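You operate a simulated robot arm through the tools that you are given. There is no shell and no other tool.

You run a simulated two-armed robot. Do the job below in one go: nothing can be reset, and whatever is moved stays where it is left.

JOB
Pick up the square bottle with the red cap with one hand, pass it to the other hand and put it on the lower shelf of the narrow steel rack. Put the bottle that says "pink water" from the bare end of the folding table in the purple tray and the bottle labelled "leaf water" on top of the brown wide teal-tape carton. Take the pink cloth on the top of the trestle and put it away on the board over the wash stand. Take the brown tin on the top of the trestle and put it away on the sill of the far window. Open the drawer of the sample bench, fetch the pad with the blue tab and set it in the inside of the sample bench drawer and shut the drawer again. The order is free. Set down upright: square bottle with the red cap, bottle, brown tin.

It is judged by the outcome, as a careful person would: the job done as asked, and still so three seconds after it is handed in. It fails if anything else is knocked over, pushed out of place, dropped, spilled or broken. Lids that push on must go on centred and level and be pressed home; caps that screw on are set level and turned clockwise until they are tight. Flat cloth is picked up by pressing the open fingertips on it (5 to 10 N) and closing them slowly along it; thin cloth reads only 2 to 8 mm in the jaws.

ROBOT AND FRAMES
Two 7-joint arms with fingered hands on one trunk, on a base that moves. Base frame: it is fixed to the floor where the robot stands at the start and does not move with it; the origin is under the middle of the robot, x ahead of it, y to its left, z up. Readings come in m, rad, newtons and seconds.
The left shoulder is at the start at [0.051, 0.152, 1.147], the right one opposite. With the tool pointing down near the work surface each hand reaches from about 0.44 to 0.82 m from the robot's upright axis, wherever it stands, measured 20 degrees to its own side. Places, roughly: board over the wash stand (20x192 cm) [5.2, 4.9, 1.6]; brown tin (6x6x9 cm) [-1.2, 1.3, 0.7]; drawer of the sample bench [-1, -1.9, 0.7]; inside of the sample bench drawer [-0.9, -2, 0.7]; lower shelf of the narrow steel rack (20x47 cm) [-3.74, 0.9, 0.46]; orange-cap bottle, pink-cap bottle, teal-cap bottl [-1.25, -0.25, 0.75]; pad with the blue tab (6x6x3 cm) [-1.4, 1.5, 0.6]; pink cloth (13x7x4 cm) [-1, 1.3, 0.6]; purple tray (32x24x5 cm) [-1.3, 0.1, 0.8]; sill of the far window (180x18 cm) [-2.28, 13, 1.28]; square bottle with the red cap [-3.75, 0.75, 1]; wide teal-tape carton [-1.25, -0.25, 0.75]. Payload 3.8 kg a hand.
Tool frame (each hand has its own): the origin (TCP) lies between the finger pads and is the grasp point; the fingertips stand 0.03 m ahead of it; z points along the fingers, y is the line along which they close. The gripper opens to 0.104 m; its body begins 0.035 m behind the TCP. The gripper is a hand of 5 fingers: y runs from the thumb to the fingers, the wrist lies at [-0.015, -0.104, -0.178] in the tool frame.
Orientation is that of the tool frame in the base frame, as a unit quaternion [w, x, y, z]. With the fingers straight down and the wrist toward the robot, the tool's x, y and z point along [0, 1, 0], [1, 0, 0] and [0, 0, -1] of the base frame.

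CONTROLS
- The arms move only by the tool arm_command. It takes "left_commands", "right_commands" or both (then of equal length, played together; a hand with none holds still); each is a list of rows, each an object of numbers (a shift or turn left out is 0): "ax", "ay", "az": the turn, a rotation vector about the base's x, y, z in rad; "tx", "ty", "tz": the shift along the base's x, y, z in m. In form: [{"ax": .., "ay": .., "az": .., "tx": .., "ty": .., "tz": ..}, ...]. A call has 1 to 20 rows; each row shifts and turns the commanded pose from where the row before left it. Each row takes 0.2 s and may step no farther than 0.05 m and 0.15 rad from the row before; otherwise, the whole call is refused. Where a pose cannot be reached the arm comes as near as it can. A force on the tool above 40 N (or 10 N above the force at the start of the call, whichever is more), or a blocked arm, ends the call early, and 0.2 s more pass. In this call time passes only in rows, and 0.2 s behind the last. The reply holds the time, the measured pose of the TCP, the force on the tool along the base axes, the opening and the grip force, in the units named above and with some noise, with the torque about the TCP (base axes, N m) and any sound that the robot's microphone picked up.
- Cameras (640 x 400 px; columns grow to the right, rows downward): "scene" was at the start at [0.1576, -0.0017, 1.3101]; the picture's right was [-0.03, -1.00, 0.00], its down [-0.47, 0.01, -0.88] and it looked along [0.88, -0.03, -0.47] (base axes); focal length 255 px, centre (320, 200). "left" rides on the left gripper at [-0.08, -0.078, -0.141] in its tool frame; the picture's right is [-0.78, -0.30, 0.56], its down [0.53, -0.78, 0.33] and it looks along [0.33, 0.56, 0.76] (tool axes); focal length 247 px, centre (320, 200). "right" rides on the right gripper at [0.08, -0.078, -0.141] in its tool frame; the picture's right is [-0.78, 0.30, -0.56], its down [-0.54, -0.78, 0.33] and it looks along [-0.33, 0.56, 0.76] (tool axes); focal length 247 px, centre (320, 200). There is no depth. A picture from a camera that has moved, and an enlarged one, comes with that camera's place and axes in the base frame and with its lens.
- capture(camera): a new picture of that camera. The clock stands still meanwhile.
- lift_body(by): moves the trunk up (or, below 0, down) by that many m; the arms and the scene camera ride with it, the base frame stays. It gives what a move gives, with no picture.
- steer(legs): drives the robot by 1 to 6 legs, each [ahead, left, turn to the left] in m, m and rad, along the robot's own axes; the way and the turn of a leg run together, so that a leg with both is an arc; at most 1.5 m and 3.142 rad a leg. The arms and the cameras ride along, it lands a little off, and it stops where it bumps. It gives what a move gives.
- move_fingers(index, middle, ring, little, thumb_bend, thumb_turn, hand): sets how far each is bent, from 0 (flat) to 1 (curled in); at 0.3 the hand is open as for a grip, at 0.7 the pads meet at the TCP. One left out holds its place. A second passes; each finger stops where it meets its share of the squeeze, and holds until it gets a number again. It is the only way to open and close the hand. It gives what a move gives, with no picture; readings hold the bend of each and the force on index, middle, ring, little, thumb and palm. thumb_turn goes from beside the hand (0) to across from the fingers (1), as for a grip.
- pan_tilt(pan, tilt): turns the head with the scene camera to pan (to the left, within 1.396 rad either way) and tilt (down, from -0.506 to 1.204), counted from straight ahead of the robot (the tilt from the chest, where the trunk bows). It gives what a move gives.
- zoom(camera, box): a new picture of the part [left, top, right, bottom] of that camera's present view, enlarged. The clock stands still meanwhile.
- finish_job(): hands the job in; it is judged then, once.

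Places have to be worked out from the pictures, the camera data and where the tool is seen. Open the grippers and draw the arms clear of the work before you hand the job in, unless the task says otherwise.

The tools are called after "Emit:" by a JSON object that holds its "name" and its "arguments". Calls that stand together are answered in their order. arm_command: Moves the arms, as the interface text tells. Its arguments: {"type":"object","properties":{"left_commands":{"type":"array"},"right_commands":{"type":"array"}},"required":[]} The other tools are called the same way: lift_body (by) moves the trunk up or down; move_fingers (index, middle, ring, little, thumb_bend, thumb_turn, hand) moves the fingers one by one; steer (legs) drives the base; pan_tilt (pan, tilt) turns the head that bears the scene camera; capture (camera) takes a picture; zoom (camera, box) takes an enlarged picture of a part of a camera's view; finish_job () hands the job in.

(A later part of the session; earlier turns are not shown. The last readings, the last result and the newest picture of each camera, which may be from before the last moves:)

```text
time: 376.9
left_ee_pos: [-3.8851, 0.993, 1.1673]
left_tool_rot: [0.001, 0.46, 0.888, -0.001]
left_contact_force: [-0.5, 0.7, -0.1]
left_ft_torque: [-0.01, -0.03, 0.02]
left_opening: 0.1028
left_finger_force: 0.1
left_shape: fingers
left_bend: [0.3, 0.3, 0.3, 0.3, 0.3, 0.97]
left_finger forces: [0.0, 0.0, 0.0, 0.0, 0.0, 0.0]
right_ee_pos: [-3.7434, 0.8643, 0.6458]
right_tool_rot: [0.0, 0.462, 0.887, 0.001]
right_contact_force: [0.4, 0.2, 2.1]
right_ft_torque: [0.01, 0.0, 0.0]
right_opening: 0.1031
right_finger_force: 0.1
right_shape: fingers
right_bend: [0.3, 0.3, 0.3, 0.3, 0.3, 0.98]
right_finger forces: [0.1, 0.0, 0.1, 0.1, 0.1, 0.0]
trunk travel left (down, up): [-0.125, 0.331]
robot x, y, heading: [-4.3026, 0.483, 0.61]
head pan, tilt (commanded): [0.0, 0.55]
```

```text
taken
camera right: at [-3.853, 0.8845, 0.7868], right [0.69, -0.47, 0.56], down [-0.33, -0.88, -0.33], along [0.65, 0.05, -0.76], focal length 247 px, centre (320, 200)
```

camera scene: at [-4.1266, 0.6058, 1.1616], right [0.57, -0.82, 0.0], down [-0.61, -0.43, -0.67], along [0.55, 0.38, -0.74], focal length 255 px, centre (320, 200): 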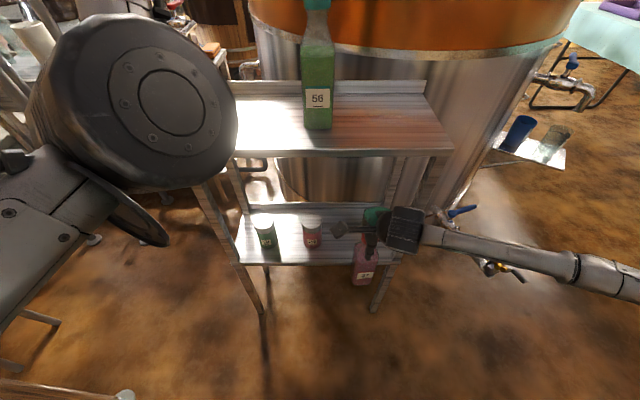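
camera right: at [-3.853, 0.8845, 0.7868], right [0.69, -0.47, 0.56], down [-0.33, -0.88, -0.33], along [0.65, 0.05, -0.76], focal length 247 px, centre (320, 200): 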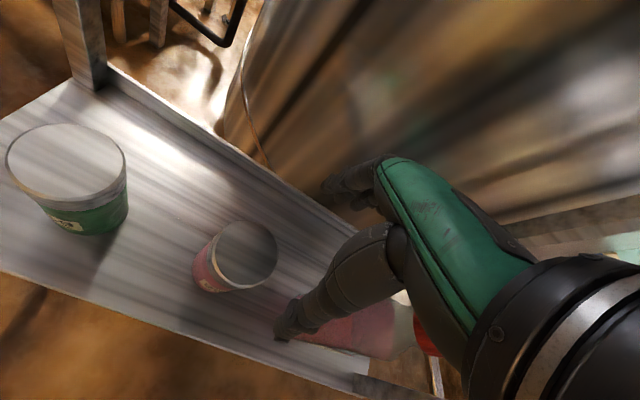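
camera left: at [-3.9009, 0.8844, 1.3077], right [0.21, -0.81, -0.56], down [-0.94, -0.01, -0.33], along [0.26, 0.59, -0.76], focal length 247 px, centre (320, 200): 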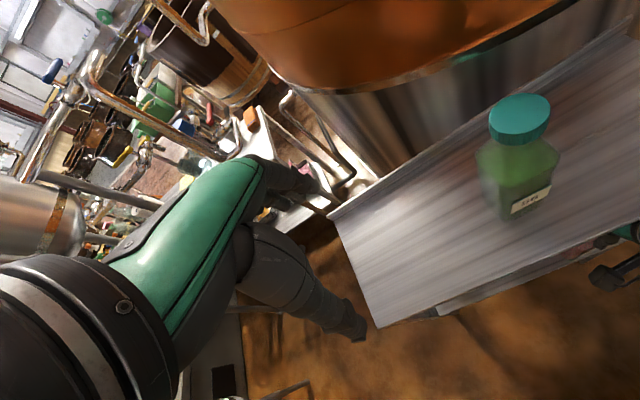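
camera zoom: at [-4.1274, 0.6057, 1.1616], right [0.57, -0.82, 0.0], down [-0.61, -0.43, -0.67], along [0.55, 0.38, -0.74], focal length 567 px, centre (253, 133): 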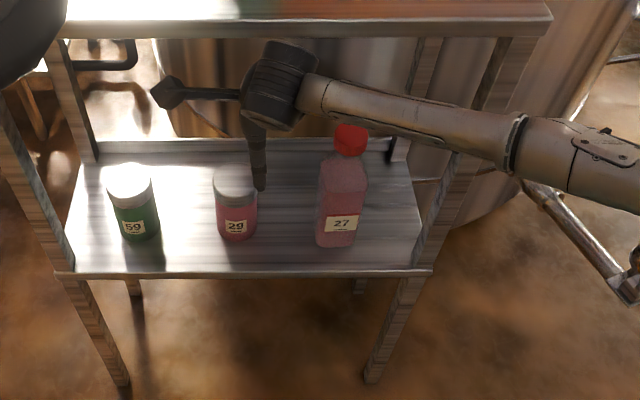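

The hand is clear of the bottle, which stands upright between can 29 and the post. I back the hand straight out of the rack.

Emit:
{"name": "arm_command", "arguments": {"right_commands": [{"tx": -0.03, "ty": -0.0217}, {"tx": -0.034, "ty": -0.0246}, {"tx": -0.034, "ty": -0.0246}, {"tx": -0.03, "ty": -0.0217}]}}

Emit:
{"name": "steer", "arguments": {"legs": [[-0.35, 0, 0]]}}

Emit:
{"name": "capture", "arguments": {"camera": "scene"}}

Emit:
{"name": "zoom", "arguments": {"camera": "scene", "box": [230, 40, 430, 240]}}

```text
time: 377.9
left_ee_pos: [-3.8852, 0.9934, 1.1662]
left_tool_rot: [0.001, 0.46, 0.888, 0.0]
left_contact_force: [-0.1, -1.0, -0.2]
left_ft_torque: [0.03, 0.01, 0.02]
left_opening: 0.1029
left_finger_force: 0.1
left_shape: fingers
left_bend: [0.3, 0.3, 0.3, 0.3, 0.3, 0.97]
left_finger forces: [0.1, 0.0, 0.0, 0.1, 0.0, 0.0]
right_ee_pos: [-3.8739, 0.7723, 0.6435]
right_tool_rot: [-0.001, 0.462, 0.887, 0.001]
right_contact_force: [0.0, -0.1, 1.7]
right_ft_torque: [-0.01, 0.02, 0.03]
right_opening: 0.1029
right_finger_force: 0.1
right_shape: fingers
right_bend: [0.3, 0.3, 0.3, 0.3, 0.3, 0.98]
right_finger forces: [0.1, 0.0, 0.0, 0.0, 0.0, 0.0]
trunk travel left (down, up): [-0.125, 0.331]
robot x, y, heading: [-4.3013, 0.4822, 0.61]
head pan, tilt (commanded): [0.0, 0.55]
```

```text
time: 380.2
left_ee_pos: [-4.167, 0.7942, 1.1661]
left_tool_rot: [0.0, 0.461, 0.888, -0.001]
left_contact_force: [0.4, -0.6, 0.0]
left_ft_torque: [0.0, -0.04, 0.0]
left_opening: 0.1028
left_finger_force: 0.1
left_shape: fingers
left_bend: [0.3, 0.3, 0.3, 0.3, 0.3, 0.97]
left_finger forces: [0.1, 0.0, 0.1, 0.0, 0.1, 0.0]
right_ee_pos: [-4.155, 0.5736, 0.6444]
right_tool_rot: [0.0, 0.463, 0.887, 0.001]
right_contact_force: [0.3, 0.2, -0.2]
right_ft_torque: [-0.02, 0.05, 0.01]
right_opening: 0.1033
right_finger_force: 0.0
right_shape: fingers
right_bend: [0.3, 0.3, 0.3, 0.3, 0.3, 0.98]
right_finger forces: [0.0, 0.0, 0.0, 0.0, 0.0, 0.0]
trunk travel left (down, up): [-0.125, 0.331]
robot x, y, heading: [-4.5805, 0.2861, 0.613]
head pan, tilt (commanded): [0.0, 0.55]
```

```text
taken
camera scene: at [-4.4087, 0.4081, 1.1617], right [0.57, -0.82, 0.0], down [-0.61, -0.42, -0.67], along [0.55, 0.38, -0.74], focal length 255 px, centre (320, 200)
```

scene: 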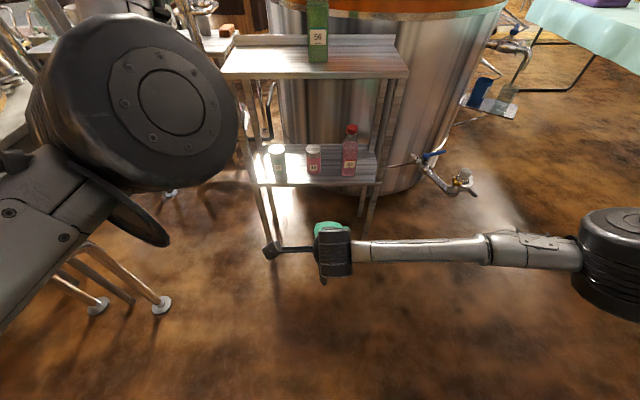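

```text
2.00 times, centred on (330, 140) of scene
camera zoom: at [-4.4087, 0.4081, 1.1617], right [0.57, -0.82, 0.0], down [-0.61, -0.42, -0.67], along [0.55, 0.38, -0.74], focal length 510 px, centre (300, 320)
```

zoom: 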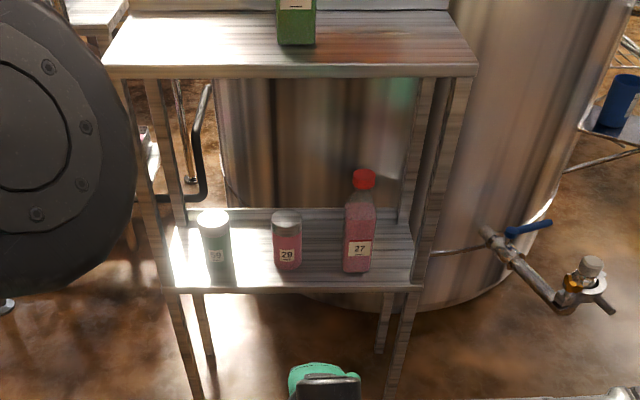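

The red-cap bottle stands upright on the lower shelf. I lift the arms to travel height and head back the known way: past the table's far end and along the corridor.

Emit:
{"name": "lift_body", "arguments": {"by": 0.1}}

Emit:
{"name": "arm_command", "arguments": {"left_commands": [{"tx": -0.01, "ty": -0.007}, {"tx": -0.01, "ty": -0.007}, {"tx": -0.01, "ty": -0.007}, {"tx": -0.01, "ty": -0.007}, {"tx": -0.01, "ty": -0.007}, {"tx": -0.01, "ty": -0.007}, {"tx": -0.01, "ty": -0.007}], "right_commands": [{"tz": 0.048}, {"tz": 0.048}, {"tz": 0.048}, {"tz": 0.048}, {"tz": 0.048}, {"tz": 0.048}, {"tz": 0.048}]}}

Emit:
{"name": "steer", "arguments": {"legs": [[0, 0, -1.58], [1.4, 0, 0], [1.4, 0, 0]]}}

Emit:
{"name": "capture", "arguments": {"camera": "scene"}}

```text
time: 381.5
left_ee_pos: [-4.1653, 0.796, 1.265]
left_tool_rot: [0.001, 0.461, 0.887, -0.001]
left_contact_force: [1.1, 0.6, 0.8]
left_ft_torque: [0.0, 0.03, -0.04]
left_opening: 0.1027
left_finger_force: 0.2
left_shape: fingers
left_bend: [0.3, 0.3, 0.3, 0.3, 0.3, 0.97]
left_finger forces: [0.0, 0.1, 0.1, 0.0, 0.1, 0.0]
right_ee_pos: [-4.1553, 0.5744, 0.7435]
right_tool_rot: [0.0, 0.464, 0.886, 0.0]
right_contact_force: [-0.1, 0.2, 0.1]
right_ft_torque: [0.0, 0.04, -0.01]
right_opening: 0.1035
right_finger_force: 0.0
right_shape: fingers
right_bend: [0.3, 0.3, 0.3, 0.3, 0.3, 0.98]
right_finger forces: [0.1, 0.1, 0.0, 0.0, 0.0, 0.0]
trunk travel left (down, up): [-0.225, 0.231]
robot x, y, heading: [-4.5806, 0.287, 0.611]
head pan, tilt (commanded): [0.0, 0.55]
```

```text
time: 383.1
left_ee_pos: [-4.205, 0.7794, 1.2688]
left_tool_rot: [0.001, 0.461, 0.888, 0.0]
left_contact_force: [-0.5, -0.7, -0.3]
left_ft_torque: [0.01, -0.02, -0.02]
left_opening: 0.1033
left_finger_force: 0.1
left_shape: fingers
left_bend: [0.3, 0.3, 0.3, 0.3, 0.3, 0.97]
left_finger forces: [0.0, 0.0, 0.1, 0.1, 0.1, 0.0]
left hand out of reach, approached as far as the arm can: row 4, 5, 6, 7
right_ee_pos: [-4.1538, 0.5747, 1.0814]
right_tool_rot: [0.001, 0.463, 0.886, 0.0]
right_contact_force: [-0.7, -0.1, 0.2]
right_ft_torque: [0.02, 0.0, -0.01]
right_opening: 0.1034
right_finger_force: 0.0
right_shape: fingers
right_bend: [0.3, 0.3, 0.3, 0.3, 0.3, 0.98]
right_finger forces: [0.1, 0.0, 0.0, 0.1, 0.1, 0.0]
trunk travel left (down, up): [-0.225, 0.231]
robot x, y, heading: [-4.5818, 0.2897, 0.611]
head pan, tilt (commanded): [0.0, 0.55]
```

```text
time: 400.5
left_ee_pos: [-2.5328, -2.4274, 1.2693]
left_tool_rot: [0.001, 0.958, 0.288, -0.001]
left_contact_force: [0.5, 1.2, -0.7]
left_ft_torque: [0.01, -0.01, 0.02]
left_opening: 0.1029
left_finger_force: 0.0
left_shape: fingers
left_bend: [0.3, 0.3, 0.3, 0.3, 0.3, 0.97]
left_finger forces: [0.1, 0.0, 0.0, 0.0, 0.0, 0.0]
right_ee_pos: [-2.7395, -2.4715, 1.0817]
right_tool_rot: [0.001, 0.958, 0.286, 0.001]
right_contact_force: [0.1, 0.2, 0.5]
right_ft_torque: [0.0, 0.02, -0.01]
right_opening: 0.1028
right_finger_force: 0.0
right_shape: fingers
right_bend: [0.3, 0.3, 0.3, 0.3, 0.3, 0.98]
right_finger forces: [0.0, 0.1, 0.0, 0.1, 0.0, 0.0]
trunk travel left (down, up): [-0.225, 0.231]
robot x, y, heading: [-3.0173, -2.0351, -0.991]
head pan, tilt (commanded): [0.0, 0.55]
```

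```text
taken
camera scene: at [-2.9316, -2.1612, 1.2926], right [-0.84, -0.55, 0.0], down [-0.35, 0.53, -0.77], along [0.42, -0.64, -0.64], focal length 255 px, centre (320, 200)
```

scene: 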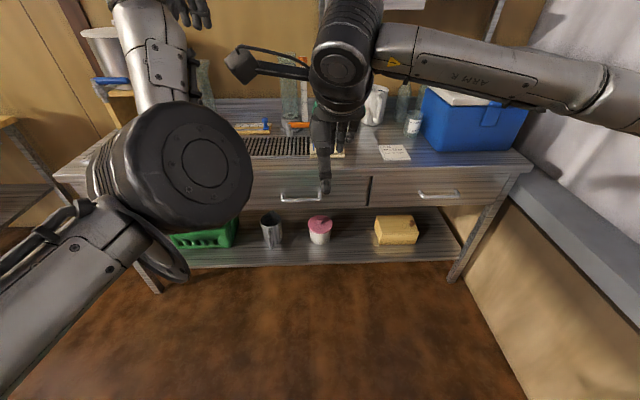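

I continue left along the corridor to the table's bare end, into the open floor.

Emit:
{"name": "steer", "arguments": {"legs": [[0.09, 0, 0], [0, 1.5, 0], [0, 1.5, 0], [0, 0.6, 0], [-0.25, 0, 0]]}}

Emit:
{"name": "capture", "arguments": {"camera": "scene"}}

```text
time: 420.2
left_ee_pos: [0.3907, -0.2862, 1.2683]
left_tool_rot: [0.0, 0.959, 0.283, -0.001]
left_contact_force: [-0.1, 0.3, -0.1]
left_ft_torque: [0.0, 0.02, -0.04]
left_opening: 0.1028
left_finger_force: 0.1
left_shape: fingers
left_bend: [0.3, 0.3, 0.3, 0.3, 0.3, 0.97]
left_finger forces: [0.0, 0.0, 0.1, 0.0, 0.1, 0.1]
right_ee_pos: [0.1839, -0.3294, 1.0813]
right_tool_rot: [0.001, 0.959, 0.282, -0.001]
right_contact_force: [0.6, -0.5, -0.4]
right_ft_torque: [0.02, 0.01, -0.02]
right_opening: 0.1029
right_finger_force: 0.0
right_shape: fingers
right_bend: [0.3, 0.3, 0.3, 0.3, 0.3, 0.98]
right_finger forces: [0.0, 0.0, 0.1, 0.0, 0.0, 0.0]
trunk travel left (down, up): [-0.225, 0.231]
robot x, y, heading: [-0.0854, 0.109, -0.997]
head pan, tilt (commanded): [0.0, 0.55]
```

```text
taken
camera scene: at [-0.006, -0.0167, 1.2923], right [-0.84, -0.54, 0.0], down [-0.35, 0.54, -0.77], along [0.42, -0.65, -0.64], focal length 255 px, centre (320, 200)
```

scene: 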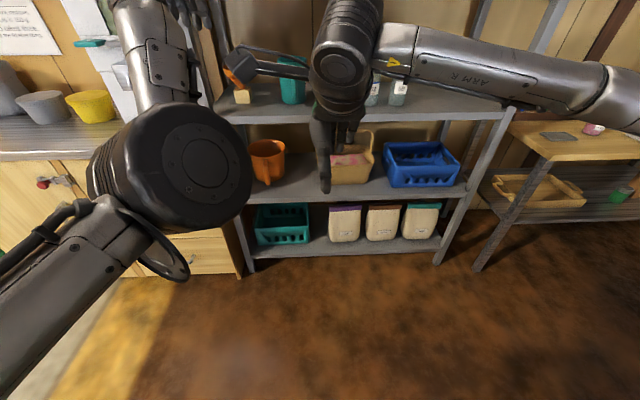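

Now I turn round to face the trestle's near side and drive up to it, stopping short of its edge.

Emit:
{"name": "steer", "arguments": {"legs": [[0, 0, 1.59], [0, 0, 1.597], [0.9, 0.131, 0]]}}

Emit:
{"name": "pan_tilt", "arguments": {"pan": 0.0, "tilt": 0.7}}

Emit:
{"name": "capture", "arguments": {"camera": "scene"}}

```text
time: 432.7
left_ee_pos: [-1.1985, 1.1627, 1.2682]
left_tool_rot: [0.001, -0.298, 0.955, 0.0]
left_contact_force: [0.4, -0.1, 0.4]
left_ft_torque: [0.01, 0.01, -0.01]
left_opening: 0.1026
left_finger_force: 0.2
left_shape: fingers
left_bend: [0.3, 0.3, 0.3, 0.3, 0.3, 0.97]
left_finger forces: [0.1, 0.0, 0.1, 0.1, 0.0, 0.1]
right_ee_pos: [-0.9945, 1.2121, 1.0824]
right_tool_rot: [0.0, -0.295, 0.955, 0.001]
right_contact_force: [0.4, 0.1, 0.3]
right_ft_torque: [-0.02, 0.01, 0.0]
right_opening: 0.1032
right_finger_force: 0.1
right_shape: fingers
right_bend: [0.3, 0.3, 0.3, 0.3, 0.3, 0.98]
right_finger forces: [0.1, 0.0, 0.1, 0.0, 0.1, 0.0]
trunk travel left (down, up): [-0.225, 0.231]
robot x, y, heading: [-0.711, 0.7799, 2.173]
head pan, tilt (commanded): [0.0, 0.55]
```

```text
time: 433.4
left_ee_pos: [-1.1986, 1.1636, 1.2687]
left_tool_rot: [0.001, -0.297, 0.955, 0.001]
left_contact_force: [-0.2, -0.1, -0.7]
left_ft_torque: [-0.01, -0.02, -0.03]
left_opening: 0.1028
left_finger_force: 0.1
left_shape: fingers
left_bend: [0.3, 0.3, 0.3, 0.3, 0.3, 0.97]
left_finger forces: [0.0, 0.0, 0.1, 0.1, 0.0, 0.0]
right_ee_pos: [-0.9937, 1.2124, 1.0808]
right_tool_rot: [0.0, -0.295, 0.955, 0.001]
right_contact_force: [0.4, -0.7, 1.6]
right_ft_torque: [0.0, -0.02, -0.01]
right_opening: 0.1033
right_finger_force: 0.0
right_shape: fingers
right_bend: [0.3, 0.3, 0.3, 0.3, 0.3, 0.98]
right_finger forces: [0.0, 0.0, 0.1, 0.0, 0.0, 0.0]
trunk travel left (down, up): [-0.225, 0.231]
robot x, y, heading: [-0.7125, 0.7776, 2.172]
head pan, tilt (commanded): [0.0, 0.7]
```

```text
taken
camera scene: at [-0.7915, 0.901, 1.2802], right [0.82, 0.57, 0.0], down [0.42, -0.61, -0.67], along [-0.38, 0.55, -0.75], focal length 255 px, centre (320, 200)
```

scene: 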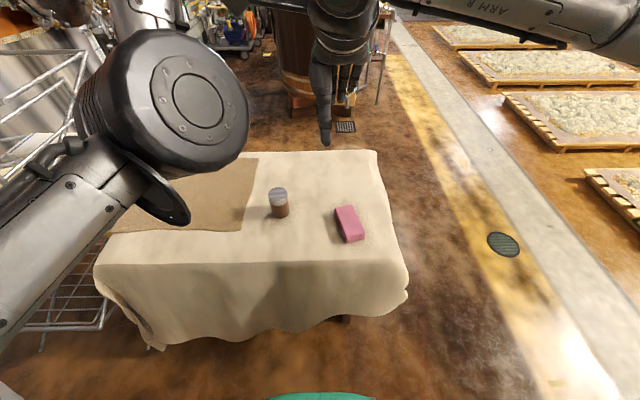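

From here the tin is 0.69 m ahead (slightly left) and the cloth 0.61 m ahead (slightly right). I move 9 cm closer, lower the trunk, and bring the left hand over the tin.

Emit:
{"name": "steer", "arguments": {"legs": [[0.08, 0, 0]]}}

Emit:
{"name": "lift_body", "arguments": {"by": -0.1}}

Emit:
{"name": "arm_command", "arguments": {"left_commands": [{"tx": 0.004, "ty": 0.006, "tz": -0.04}, {"tx": 0.004, "ty": 0.006, "tz": -0.04}, {"tx": 0.004, "ty": 0.006, "tz": -0.04}, {"tx": 0.004, "ty": 0.006, "tz": -0.04}, {"tx": 0.004, "ty": 0.006, "tz": -0.04}]}}

Emit:
{"name": "capture", "arguments": {"camera": "scene"}}

Emit:
{"name": "capture", "arguments": {"camera": "left"}}

Emit:
{"name": "capture", "arguments": {"camera": "right"}}

```text
time: 434.4
left_ee_pos: [-1.2431, 1.2256, 1.27]
left_tool_rot: [0.001, -0.298, 0.955, 0.001]
left_contact_force: [0.2, 0.3, -0.1]
left_ft_torque: [0.02, -0.02, -0.01]
left_opening: 0.103
left_finger_force: 0.0
left_shape: fingers
left_bend: [0.3, 0.3, 0.3, 0.3, 0.3, 0.97]
left_finger forces: [0.0, 0.1, 0.0, 0.0, 0.0, 0.0]
right_ee_pos: [-1.0384, 1.276, 1.0821]
right_tool_rot: [-0.001, -0.297, 0.955, 0.002]
right_contact_force: [-0.1, 0.5, -0.6]
right_ft_torque: [0.05, 0.03, -0.03]
right_opening: 0.103
right_finger_force: 0.0
right_shape: fingers
right_bend: [0.3, 0.3, 0.3, 0.3, 0.3, 0.98]
right_finger forces: [0.0, 0.1, 0.0, 0.1, 0.0, 0.0]
trunk travel left (down, up): [-0.225, 0.231]
robot x, y, heading: [-0.7538, 0.8486, 2.169]
head pan, tilt (commanded): [0.0, 0.7]
```

```text
time: 435.8
left_ee_pos: [-1.273, 1.2706, 1.0777]
left_tool_rot: [0.02, -0.297, 0.952, -0.066]
left_contact_force: [0.8, 0.3, -0.4]
left_ft_torque: [0.03, 0.01, 0.0]
left_opening: 0.103
left_finger_force: 0.0
left_shape: fingers
left_bend: [0.3, 0.3, 0.3, 0.3, 0.3, 0.97]
left_finger forces: [0.0, 0.0, 0.1, 0.0, 0.0, 0.0]
right_ee_pos: [-1.0393, 1.2749, 0.9825]
right_tool_rot: [-0.001, -0.296, 0.955, 0.002]
right_contact_force: [0.2, -0.2, -0.2]
right_ft_torque: [0.0, 0.02, 0.01]
right_opening: 0.1028
right_finger_force: 0.1
right_shape: fingers
right_bend: [0.3, 0.3, 0.3, 0.3, 0.3, 0.98]
right_finger forces: [0.1, 0.0, 0.0, 0.0, 0.0, 0.0]
trunk travel left (down, up): [-0.125, 0.331]
robot x, y, heading: [-0.7564, 0.8468, 2.169]
head pan, tilt (commanded): [0.0, 0.7]
```

```text
time: 437.0
left_ee_pos: [-1.2545, 1.3008, 0.8766]
left_tool_rot: [0.022, -0.298, 0.952, -0.066]
left_contact_force: [0.5, 0.7, 0.3]
left_ft_torque: [0.01, 0.04, -0.05]
left_opening: 0.1029
left_finger_force: 0.0
left_shape: fingers
left_bend: [0.3, 0.3, 0.3, 0.3, 0.3, 0.97]
left_finger forces: [0.0, 0.0, 0.0, 0.1, 0.0, 0.1]
right_ee_pos: [-1.039, 1.2768, 0.9812]
right_tool_rot: [-0.001, -0.297, 0.955, 0.0]
right_contact_force: [-0.3, -0.2, -0.1]
right_ft_torque: [0.02, 0.02, 0.04]
right_opening: 0.103
right_finger_force: 0.0
right_shape: fingers
right_bend: [0.3, 0.3, 0.3, 0.3, 0.3, 0.98]
right_finger forces: [0.1, 0.0, 0.0, 0.0, 0.1, 0.0]
trunk travel left (down, up): [-0.125, 0.331]
robot x, y, heading: [-0.7511, 0.8467, 2.172]
head pan, tilt (commanded): [0.0, 0.7]
```

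```text
taken
camera scene: at [-0.8695, 1.0143, 1.1503], right [0.82, 0.57, 0.0], down [0.47, -0.69, -0.55], along [-0.31, 0.45, -0.83], focal length 255 px, centre (320, 200)
```

scene: 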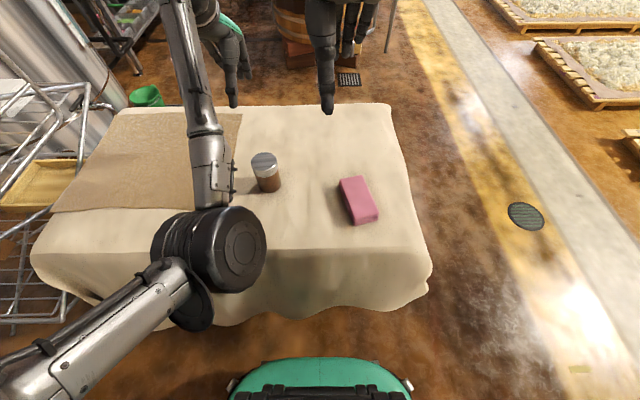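

```text
taken
camera left: at [-1.1551, 1.2999, 1.0283], right [0.85, 0.14, -0.51], down [0.02, -0.97, -0.22], along [-0.53, 0.18, -0.83], focal length 247 px, centre (320, 200)
```

left: 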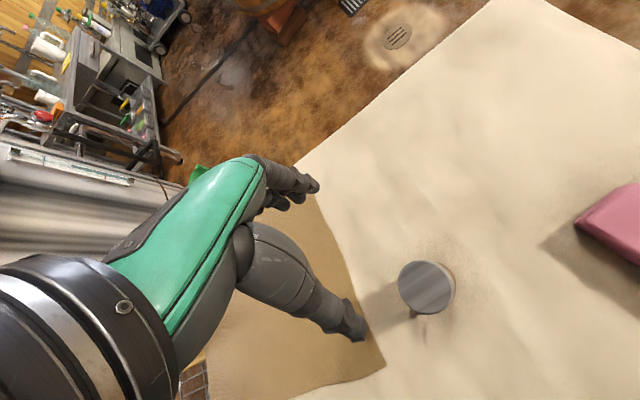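

```text
taken
camera right: at [-1.0609, 1.1669, 1.1223], right [0.47, 0.68, 0.56], down [0.88, -0.34, -0.33], along [-0.04, 0.65, -0.76], focal length 247 px, centre (320, 200)
```

right: 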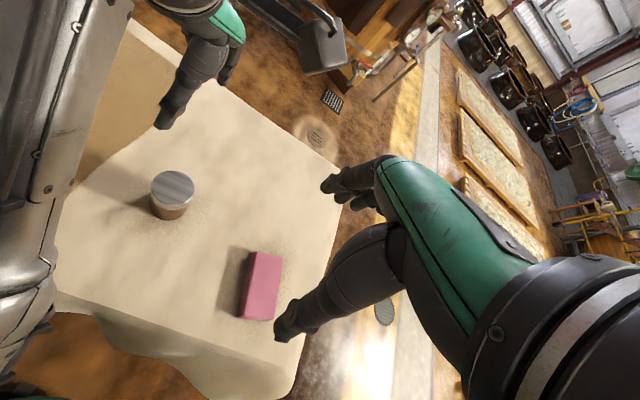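

Tin top centre is (-1.200,1.268,0.706). I level the left hand and centre it over the tin.

Emit:
{"name": "arm_command", "arguments": {"left_commands": [{"ax": 0.113, "ay": 0.081, "az": -0.006}, {"tx": 0.0273, "ty": -0.0164}, {"tx": 0.0272, "ty": -0.0164}]}}

Emit:
{"name": "capture", "arguments": {"camera": "left"}}

```text
time: 437.8
left_ee_pos: [-1.1999, 1.2676, 0.8764]
left_tool_rot: [0.0, -0.296, 0.955, -0.001]
left_contact_force: [0.9, -0.1, 0.7]
left_ft_torque: [0.0, 0.02, -0.06]
left_opening: 0.1029
left_finger_force: 0.1
left_shape: fingers
left_bend: [0.3, 0.3, 0.3, 0.3, 0.3, 0.97]
left_finger forces: [0.0, 0.0, 0.0, 0.1, 0.0, 0.0]
right_ee_pos: [-1.0388, 1.2774, 0.9815]
right_tool_rot: [0.0, -0.297, 0.955, 0.001]
right_contact_force: [-0.8, 0.2, 0.2]
right_ft_torque: [0.04, -0.01, 0.02]
right_opening: 0.1029
right_finger_force: 0.2
right_shape: fingers
right_bend: [0.3, 0.3, 0.3, 0.3, 0.3, 0.98]
right_finger forces: [0.1, 0.0, 0.0, 0.0, 0.1, 0.1]
trunk travel left (down, up): [-0.125, 0.331]
robot x, y, heading: [-0.7516, 0.8468, 2.173]
head pan, tilt (commanded): [0.0, 0.7]
```

```text
taken
camera left: at [-1.0885, 1.2497, 1.0187], right [0.81, 0.19, -0.56], down [0.0, -0.94, -0.33], along [-0.59, 0.27, -0.76], focal length 247 px, centre (320, 200)
```

left: 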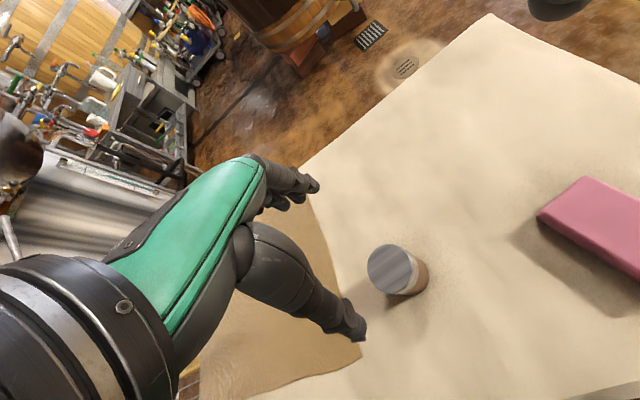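

Centred within 3 mm. I descend to grip height around the tin and close.

Emit:
{"name": "arm_command", "arguments": {"left_commands": [{"tx": 0.002, "ty": 0.001, "tz": -0.04}, {"tz": -0.04}, {"tz": -0.04}, {"tz": -0.04}, {"tz": -0.02}, {"tz": -0.013}]}}

Emit:
{"name": "move_fingers", "arguments": {"hand": "left", "index": 0.5, "middle": 0.5, "ring": 0.5, "little": 0.45, "thumb_bend": 0.5}}

Emit:
{"name": "move_fingers", "arguments": {"hand": "left", "index": 0.66, "middle": 0.66, "ring": 0.6, "thumb_bend": 0.66}}

Emit:
{"name": "arm_command", "arguments": {"left_commands": [{"tz": 0.01}, {"tz": 0.02}, {"tz": 0.03}]}}

Emit:
{"name": "capture", "arguments": {"camera": "left"}}

Emit:
{"name": "capture", "arguments": {"camera": "scene"}}

```text
time: 439.2
left_ee_pos: [-1.1955, 1.2689, 0.6839]
left_tool_rot: [-0.001, -0.295, 0.956, -0.001]
left_contact_force: [-1.1, 0.6, 0.2]
left_ft_torque: [0.03, 0.01, 0.0]
left_opening: 0.1027
left_finger_force: 0.1
left_shape: fingers
left_bend: [0.3, 0.3, 0.3, 0.3, 0.3, 0.97]
left_finger forces: [0.0, 0.1, 0.0, 0.0, 0.0, 0.0]
right_ee_pos: [-1.0402, 1.2773, 0.9813]
right_tool_rot: [-0.001, -0.297, 0.955, 0.001]
right_contact_force: [0.7, 0.0, -0.1]
right_ft_torque: [0.04, 0.0, -0.01]
right_opening: 0.1031
right_finger_force: 0.0
right_shape: fingers
right_bend: [0.3, 0.3, 0.3, 0.3, 0.3, 0.98]
right_finger forces: [0.0, 0.0, 0.0, 0.0, 0.0, 0.1]
trunk travel left (down, up): [-0.125, 0.331]
robot x, y, heading: [-0.7515, 0.8452, 2.174]
head pan, tilt (commanded): [0.0, 0.7]
```

```text
time: 440.2
left_ee_pos: [-1.1975, 1.2698, 0.6835]
left_tool_rot: [-0.001, -0.294, 0.956, -0.001]
left_contact_force: [0.4, 1.7, -0.4]
left_ft_torque: [0.0, 0.01, -0.01]
left_opening: 0.0572
left_finger_force: 4.7
left_shape: fingers
left_bend: [0.48, 0.49, 0.5, 0.45, 0.49, 0.97]
left_finger forces: [3.6, 1.3, 0.1, 0.0, 4.4, 0.0]
right_ee_pos: [-1.0383, 1.2774, 0.9813]
right_tool_rot: [0.0, -0.297, 0.955, 0.001]
right_contact_force: [0.1, -0.2, 0.5]
right_ft_torque: [-0.01, 0.0, 0.02]
right_opening: 0.1033
right_finger_force: 0.1
right_shape: fingers
right_bend: [0.3, 0.3, 0.3, 0.3, 0.3, 0.98]
right_finger forces: [0.0, 0.0, 0.0, 0.1, 0.0, 0.0]
trunk travel left (down, up): [-0.125, 0.331]
robot x, y, heading: [-0.7522, 0.8455, 2.178]
head pan, tilt (commanded): [0.0, 0.7]
```

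```text
time: 441.2
left_ee_pos: [-1.1955, 1.2688, 0.6835]
left_tool_rot: [0.0, -0.295, 0.955, -0.001]
left_contact_force: [-0.5, 1.2, 0.2]
left_ft_torque: [0.07, 0.13, -0.02]
left_opening: 0.0515
left_finger_force: 18.9
left_shape: fingers
left_bend: [0.5, 0.52, 0.57, 0.45, 0.54, 0.96]
left_finger forces: [9.6, 6.9, 1.7, 0.0, 19.4, 0.1]
right_ee_pos: [-1.0387, 1.2765, 0.9822]
right_tool_rot: [0.0, -0.297, 0.955, 0.001]
right_contact_force: [-0.4, 1.0, 0.4]
right_ft_torque: [-0.01, -0.01, -0.04]
right_opening: 0.1029
right_finger_force: 0.1
right_shape: fingers
right_bend: [0.3, 0.3, 0.3, 0.3, 0.3, 0.98]
right_finger forces: [0.1, 0.0, 0.0, 0.0, 0.1, 0.0]
trunk travel left (down, up): [-0.125, 0.331]
robot x, y, heading: [-0.7538, 0.8492, 2.17]
head pan, tilt (commanded): [0.0, 0.7]
```

```text
time: 442.0
left_ee_pos: [-1.1962, 1.2675, 0.7431]
left_tool_rot: [0.0, -0.295, 0.956, -0.003]
left_contact_force: [0.4, -0.1, -0.7]
left_ft_torque: [0.02, 0.0, 0.0]
left_opening: 0.0514
left_finger_force: 17.9
left_shape: fingers
left_bend: [0.5, 0.53, 0.58, 0.45, 0.54, 0.96]
left_finger forces: [9.0, 6.5, 1.6, 0.1, 18.8, 0.1]
right_ee_pos: [-1.0394, 1.2776, 0.9813]
right_tool_rot: [0.0, -0.297, 0.955, 0.001]
right_contact_force: [0.7, -0.2, -1.0]
right_ft_torque: [0.0, -0.03, 0.04]
right_opening: 0.1032
right_finger_force: 0.0
right_shape: fingers
right_bend: [0.3, 0.3, 0.3, 0.3, 0.3, 0.98]
right_finger forces: [0.1, 0.0, 0.0, 0.0, 0.0, 0.0]
trunk travel left (down, up): [-0.125, 0.331]
robot x, y, heading: [-0.7546, 0.8443, 2.173]
head pan, tilt (commanded): [0.0, 0.7]
```

```text
taken
camera left: at [-1.0861, 1.25, 0.8845], right [0.81, 0.19, -0.56], down [0.0, -0.94, -0.33], along [-0.59, 0.27, -0.76], focal length 247 px, centre (320, 200)
```

left: 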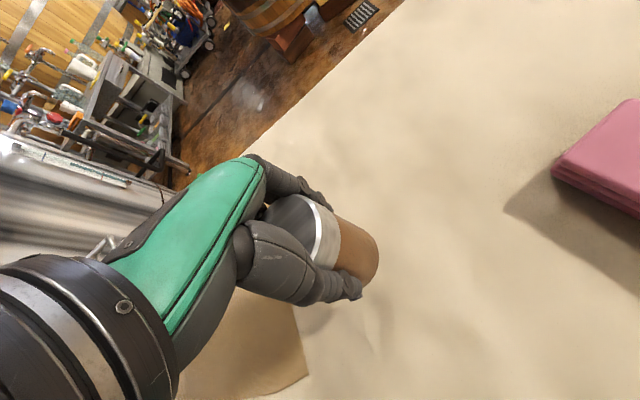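

```text
taken
camera scene: at [-0.8692, 1.0141, 1.1504], right [0.82, 0.57, 0.0], down [0.47, -0.69, -0.55], along [-0.31, 0.45, -0.83], focal length 255 px, centre (320, 200)
```

scene: 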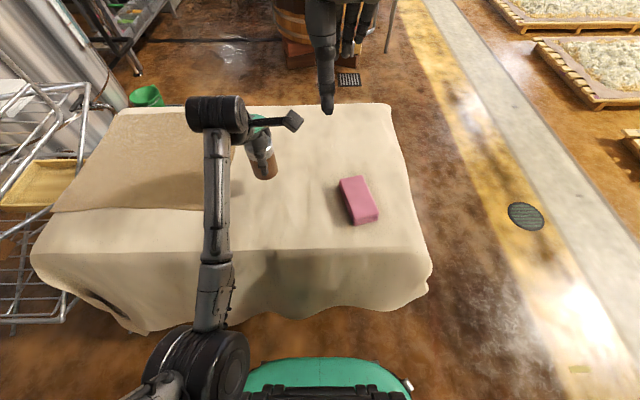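

The tin is held (19 N, light). I raise it, and turn the right hand by −1.33 rad over the cloth so it can grip across the cloth's 7 cm width.

Emit:
{"name": "arm_command", "arguments": {"left_commands": [{"tz": 0.03}, {"tz": 0.03}, {"tz": 0.03}, {"tz": 0.03}, {"tz": 0.03}, {"tz": 0.03}, {"tx": -0.01, "ty": -0.007}, {"tx": -0.01, "ty": -0.007}, {"tx": -0.01, "ty": -0.007}], "right_commands": [{"az": -0.1478, "tx": 0.0055, "ty": 0.0066}, {"az": -0.1478, "tx": 0.0055, "ty": 0.0066}, {"az": -0.1478, "tx": 0.0055, "ty": 0.0066}, {"az": -0.1478, "tx": 0.0055, "ty": 0.0066}, {"az": -0.1478, "tx": 0.0055, "ty": 0.0066}, {"az": -0.1478, "tx": 0.0055, "ty": 0.0066}, {"az": -0.1478, "tx": 0.0055, "ty": 0.0066}, {"az": -0.1478, "tx": 0.0055, "ty": 0.0066}, {"az": -0.1478, "tx": 0.0055, "ty": 0.0066}]}}

Emit:
{"name": "capture", "arguments": {"camera": "right"}}

Emit:
{"name": "capture", "arguments": {"camera": "scene"}}

```text
time: 444.0
left_ee_pos: [-1.2273, 1.2477, 0.9236]
left_tool_rot: [-0.001, -0.296, 0.955, -0.001]
left_contact_force: [-0.8, -0.9, -1.9]
left_ft_torque: [0.01, -0.03, 0.01]
left_opening: 0.0514
left_finger_force: 17.7
left_shape: fingers
left_bend: [0.5, 0.53, 0.58, 0.45, 0.54, 0.96]
left_finger forces: [8.9, 6.3, 1.5, 0.0, 18.2, 0.1]
right_ee_pos: [-0.9906, 1.3375, 0.9801]
right_tool_rot: [0.001, 0.357, 0.934, 0.001]
right_contact_force: [0.5, -0.2, 0.2]
right_ft_torque: [-0.03, -0.01, 0.02]
right_opening: 0.1032
right_finger_force: 0.1
right_shape: fingers
right_bend: [0.3, 0.3, 0.3, 0.3, 0.3, 0.98]
right_finger forces: [0.0, 0.0, 0.0, 0.1, 0.1, 0.0]
trunk travel left (down, up): [-0.125, 0.331]
robot x, y, heading: [-0.7513, 0.8439, 2.177]
head pan, tilt (commanded): [0.0, 0.7]
```

```text
taken
camera right: at [-1.1014, 1.3315, 1.1221], right [0.77, -0.3, 0.56], down [-0.12, -0.93, -0.33], along [0.62, 0.19, -0.76], focal length 247 px, centre (320, 200)
```

right: 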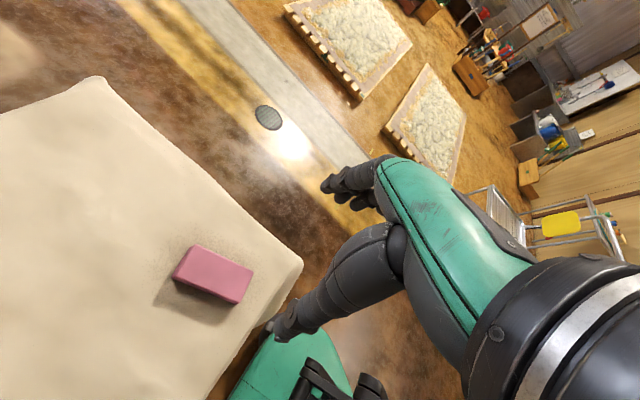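

```text
taken
camera scene: at [-0.8697, 1.014, 1.1503], right [0.82, 0.57, 0.0], down [0.47, -0.69, -0.55], along [-0.31, 0.45, -0.83], focal length 255 px, centre (320, 200)
```

scene: 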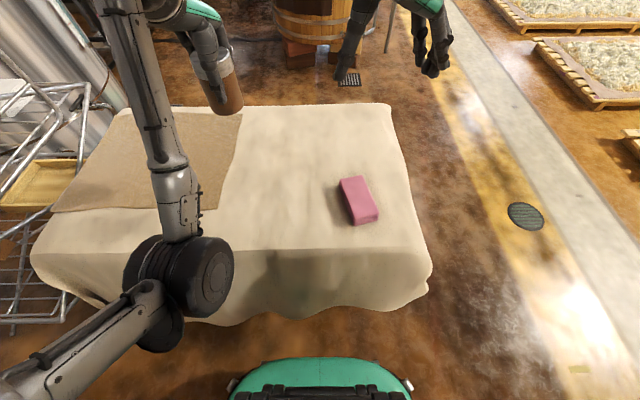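

The turned pose works. The cloth centre is 13 mm/7 mm off the hand axis; I correct that and descend around the cloth.

Emit:
{"name": "arm_command", "arguments": {"right_commands": [{"tx": -0.0054, "ty": 0.0142, "tz": -0.04}, {"tz": -0.05}, {"tz": -0.05}, {"tz": -0.05}, {"tz": -0.05}, {"tz": -0.04}]}}

Emit:
{"name": "capture", "arguments": {"camera": "right"}}

Emit:
{"name": "zoom", "arguments": {"camera": "scene", "box": [270, 90, 450, 250]}}

```text
time: 445.4
left_ee_pos: [-1.2273, 1.2473, 0.9224]
left_tool_rot: [-0.001, -0.294, 0.956, -0.002]
left_contact_force: [-0.4, 0.9, -1.6]
left_ft_torque: [-0.02, -0.04, -0.01]
left_opening: 0.0515
left_finger_force: 17.5
left_shape: fingers
left_bend: [0.5, 0.53, 0.58, 0.45, 0.54, 0.96]
left_finger forces: [8.9, 6.3, 1.5, 0.1, 18.2, 0.0]
right_ee_pos: [-0.9965, 1.3492, 0.7019]
right_tool_rot: [0.0, 0.357, 0.934, 0.001]
right_contact_force: [0.4, -0.2, -0.2]
right_ft_torque: [-0.04, 0.02, 0.03]
right_opening: 0.1031
right_finger_force: 0.0
right_shape: fingers
right_bend: [0.3, 0.3, 0.3, 0.3, 0.3, 0.98]
right_finger forces: [0.0, 0.1, 0.0, 0.0, 0.0, 0.0]
trunk travel left (down, up): [-0.125, 0.331]
robot x, y, heading: [-0.7537, 0.8429, 2.175]
head pan, tilt (commanded): [0.0, 0.7]
```

```text
taken
camera right: at [-1.1073, 1.3437, 0.8424], right [0.78, -0.3, 0.56], down [-0.12, -0.94, -0.33], along [0.62, 0.19, -0.76], focal length 247 px, centre (320, 200)
```

right: 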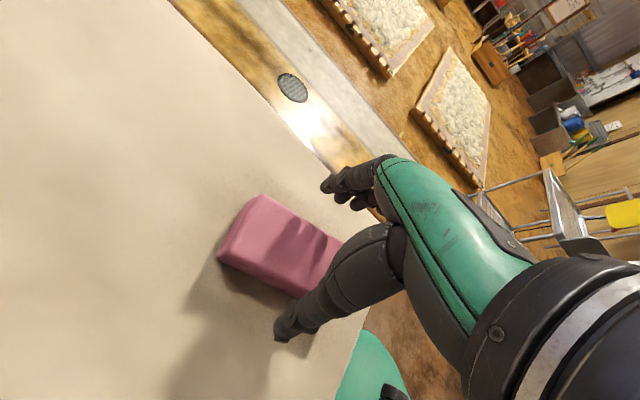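

```text
2.50 times, centred on (360, 170) of scene
camera zoom: at [-0.8696, 1.0146, 1.1503], right [0.82, 0.57, 0.0], down [0.47, -0.69, -0.55], along [-0.31, 0.45, -0.83], focal length 638 px, centre (220, 275)
```

zoom: 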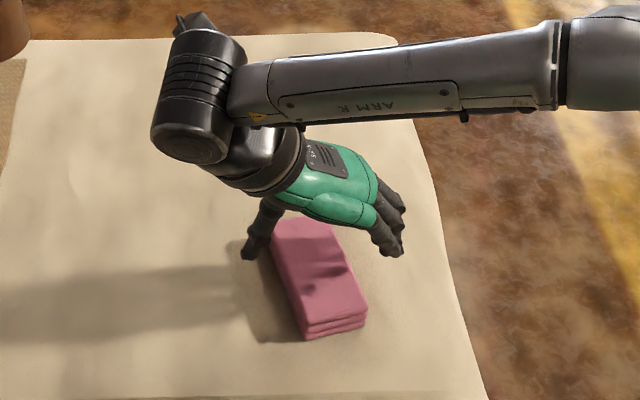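

The hand straddles the cloth's middle. I descend the last 4 cm, watching for table contact.

Emit:
{"name": "arm_command", "arguments": {"right_commands": [{"tz": -0.02}, {"tz": -0.012}]}}

Emit:
{"name": "arm_command", "arguments": {"right_commands": [{"tz": -0.004}]}}

Emit:
{"name": "arm_command", "arguments": {"right_commands": [{"tz": -0.004}]}}

Emit:
{"name": "zoom", "arguments": {"camera": "scene", "box": [270, 90, 450, 250]}}

```text
time: 446.0
left_ee_pos: [-1.2266, 1.2472, 0.923]
left_tool_rot: [0.0, -0.295, 0.955, -0.001]
left_contact_force: [-0.1, -0.5, -2.0]
left_ft_torque: [0.0, 0.0, -0.03]
left_opening: 0.0518
left_finger_force: 17.1
left_shape: fingers
left_bend: [0.5, 0.53, 0.58, 0.45, 0.54, 0.96]
left_finger forces: [8.8, 6.3, 1.5, 0.1, 18.2, 0.0]
right_ee_pos: [-0.995, 1.3491, 0.6695]
right_tool_rot: [0.0, 0.356, 0.934, 0.001]
right_contact_force: [-0.3, 0.4, -0.2]
right_ft_torque: [-0.01, 0.03, 0.02]
right_opening: 0.1032
right_finger_force: 0.0
right_shape: fingers
right_bend: [0.3, 0.3, 0.3, 0.3, 0.3, 0.98]
right_finger forces: [0.0, 0.0, 0.0, 0.0, 0.0, 0.0]
trunk travel left (down, up): [-0.125, 0.331]
robot x, y, heading: [-0.7563, 0.8456, 2.175]
head pan, tilt (commanded): [0.0, 0.7]
```

```text
time: 446.4
left_ee_pos: [-1.2255, 1.2473, 0.9232]
left_tool_rot: [0.0, -0.294, 0.956, -0.001]
left_contact_force: [-0.5, -0.3, -0.8]
left_ft_torque: [0.02, 0.02, -0.01]
left_opening: 0.0514
left_finger_force: 17.6
left_shape: fingers
left_bend: [0.5, 0.53, 0.58, 0.45, 0.54, 0.96]
left_finger forces: [9.0, 6.3, 1.5, 0.0, 18.3, 0.0]
right_ee_pos: [-0.9956, 1.3488, 0.6654]
right_tool_rot: [0.0, 0.356, 0.935, 0.001]
right_contact_force: [-0.3, 0.3, -0.4]
right_ft_torque: [0.01, 0.03, -0.01]
right_opening: 0.103
right_finger_force: 0.0
right_shape: fingers
right_bend: [0.3, 0.3, 0.3, 0.3, 0.3, 0.98]
right_finger forces: [0.0, 0.0, 0.1, 0.1, 0.0, 0.0]
trunk travel left (down, up): [-0.125, 0.331]
robot x, y, heading: [-0.7559, 0.8435, 2.176]
head pan, tilt (commanded): [0.0, 0.7]
```

```text
time: 446.8
left_ee_pos: [-1.2264, 1.2477, 0.924]
left_tool_rot: [0.0, -0.294, 0.956, -0.001]
left_contact_force: [0.5, -0.5, -1.7]
left_ft_torque: [-0.05, 0.01, 0.03]
left_opening: 0.0515
left_finger_force: 17.5
left_shape: fingers
left_bend: [0.5, 0.53, 0.58, 0.45, 0.54, 0.96]
left_finger forces: [9.0, 6.2, 1.4, 0.0, 18.2, 0.0]
right_ee_pos: [-0.9949, 1.3496, 0.6617]
right_tool_rot: [0.0, 0.358, 0.934, 0.0]
right_contact_force: [-0.8, 0.1, -0.3]
right_ft_torque: [0.0, -0.02, 0.0]
right_opening: 0.1032
right_finger_force: 0.1
right_shape: fingers
right_bend: [0.3, 0.3, 0.3, 0.3, 0.3, 0.98]
right_finger forces: [0.0, 0.1, 0.1, 0.0, 0.1, 0.0]
trunk travel left (down, up): [-0.125, 0.331]
robot x, y, heading: [-0.7551, 0.8464, 2.17]
head pan, tilt (commanded): [0.0, 0.7]
```

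```text
2.50 times, centred on (360, 170) of scene
camera zoom: at [-0.8694, 1.0143, 1.1503], right [0.82, 0.57, 0.0], down [0.47, -0.69, -0.55], along [-0.31, 0.45, -0.83], focal length 638 px, centre (220, 275)
```

zoom: 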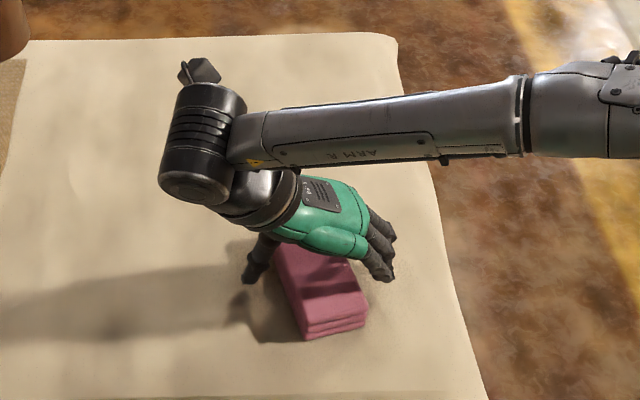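

No table contact yet; the hand straddles the cloth. I close gently.

Emit:
{"name": "move_fingers", "arguments": {"hand": "right", "index": 0.5, "middle": 0.5, "ring": 0.5, "little": 0.5, "thumb_bend": 0.5}}

Emit:
{"name": "move_fingers", "arguments": {"hand": "right", "index": 0.6, "middle": 0.6, "ring": 0.6, "little": 0.6, "thumb_bend": 0.62}}

Emit:
{"name": "zoom", "arguments": {"camera": "scene", "box": [270, 90, 450, 250]}}

```text
time: 447.8
left_ee_pos: [-1.2267, 1.2478, 0.9237]
left_tool_rot: [-0.001, -0.295, 0.956, -0.001]
left_contact_force: [-0.1, -0.1, -2.6]
left_ft_torque: [0.03, 0.02, 0.03]
left_opening: 0.0516
left_finger_force: 17.0
left_shape: fingers
left_bend: [0.5, 0.53, 0.58, 0.45, 0.54, 0.96]
left_finger forces: [8.9, 6.4, 1.4, 0.1, 18.1, 0.0]
right_ee_pos: [-0.9949, 1.3495, 0.6617]
right_tool_rot: [0.0, 0.357, 0.934, 0.001]
right_contact_force: [-0.5, -0.4, -0.3]
right_ft_torque: [-0.01, -0.02, 0.03]
right_opening: 0.0602
right_finger_force: 4.0
right_shape: fingers
right_bend: [0.48, 0.49, 0.49, 0.49, 0.46, 0.97]
right_finger forces: [1.5, 1.2, 0.9, 0.8, 4.2, 0.0]
trunk travel left (down, up): [-0.125, 0.331]
robot x, y, heading: [-0.7515, 0.8463, 2.169]
head pan, tilt (commanded): [0.0, 0.7]
```

```text
time: 448.8
left_ee_pos: [-1.2263, 1.248, 0.9244]
left_tool_rot: [-0.001, -0.295, 0.955, -0.002]
left_contact_force: [1.2, 0.0, -1.4]
left_ft_torque: [0.02, -0.01, -0.01]
left_opening: 0.0515
left_finger_force: 17.3
left_shape: fingers
left_bend: [0.5, 0.53, 0.58, 0.45, 0.54, 0.96]
left_finger forces: [8.9, 6.2, 1.4, 0.0, 18.2, 0.1]
right_ee_pos: [-0.9944, 1.35, 0.6622]
right_tool_rot: [0.001, 0.358, 0.934, 0.0]
right_contact_force: [0.1, -0.2, 0.3]
right_ft_torque: [0.03, -0.03, 0.07]
right_opening: 0.0586
right_finger_force: 16.6
right_shape: fingers
right_bend: [0.52, 0.55, 0.56, 0.57, 0.46, 0.94]
right_finger forces: [5.8, 4.7, 3.4, 2.9, 16.9, 0.1]
trunk travel left (down, up): [-0.125, 0.331]
robot x, y, heading: [-0.7507, 0.8441, 2.172]
head pan, tilt (commanded): [0.0, 0.7]
```

```text
2.50 times, centred on (360, 170) of scene
camera zoom: at [-0.8694, 1.0142, 1.1504], right [0.82, 0.57, 0.0], down [0.47, -0.69, -0.55], along [-0.31, 0.45, -0.83], focal length 638 px, centre (220, 275)
```

zoom: 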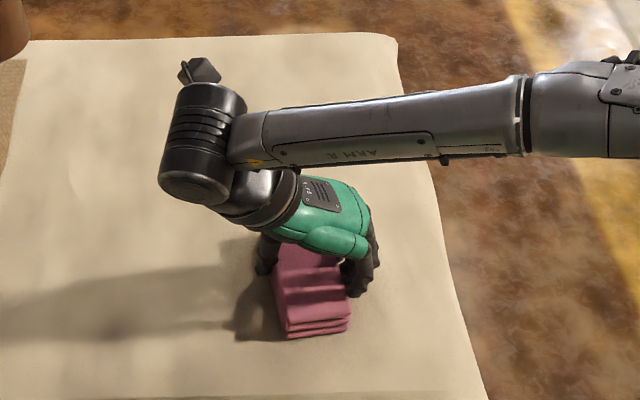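

All four fingers and thumb hold the folded cloth (17 N). I lift it and check that it comes up together.

Emit:
{"name": "arm_command", "arguments": {"right_commands": [{"tz": 0.01}, {"tz": 0.02}, {"tz": 0.03}, {"tz": 0.04}]}}

Emit:
{"name": "capture", "arguments": {"camera": "right"}}

Emit:
{"name": "capture", "arguments": {"camera": "scene"}}

```text
time: 449.8
left_ee_pos: [-1.2257, 1.2464, 0.9239]
left_tool_rot: [-0.001, -0.295, 0.956, -0.001]
left_contact_force: [0.8, -0.2, -1.2]
left_ft_torque: [-0.03, 0.0, 0.01]
left_opening: 0.0516
left_finger_force: 17.5
left_shape: fingers
left_bend: [0.5, 0.53, 0.58, 0.45, 0.54, 0.96]
left_finger forces: [9.0, 6.3, 1.5, 0.0, 18.1, 0.1]
right_ee_pos: [-0.996, 1.351, 0.7637]
right_tool_rot: [0.001, 0.357, 0.934, 0.001]
right_contact_force: [0.7, 0.2, -0.8]
right_ft_torque: [0.04, -0.03, 0.03]
right_opening: 0.0586
right_finger_force: 16.4
right_shape: fingers
right_bend: [0.52, 0.55, 0.56, 0.58, 0.46, 0.94]
right_finger forces: [5.9, 4.6, 3.3, 2.7, 16.8, 0.0]
trunk travel left (down, up): [-0.125, 0.331]
robot x, y, heading: [-0.7526, 0.8448, 2.174]
head pan, tilt (commanded): [0.0, 0.7]
```

```text
taken
camera right: at [-1.1076, 1.3452, 0.9049], right [0.78, -0.3, 0.56], down [-0.12, -0.94, -0.33], along [0.62, 0.19, -0.76], focal length 247 px, centre (320, 200)
```

right: 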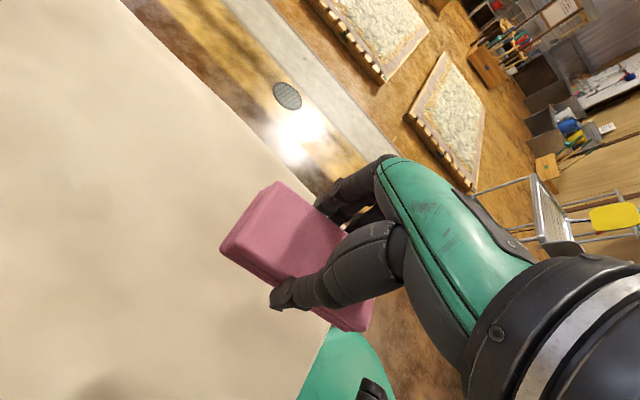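

```text
taken
camera scene: at [-0.8691, 1.0137, 1.1506], right [0.82, 0.57, 0.0], down [0.47, -0.69, -0.55], along [-0.31, 0.46, -0.83], focal length 255 px, centre (320, 200)
```

scene: 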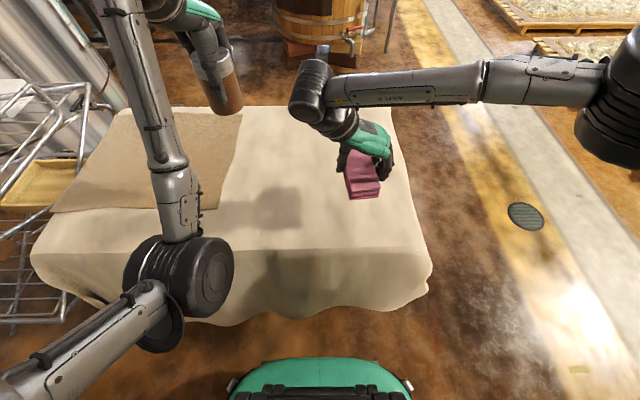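

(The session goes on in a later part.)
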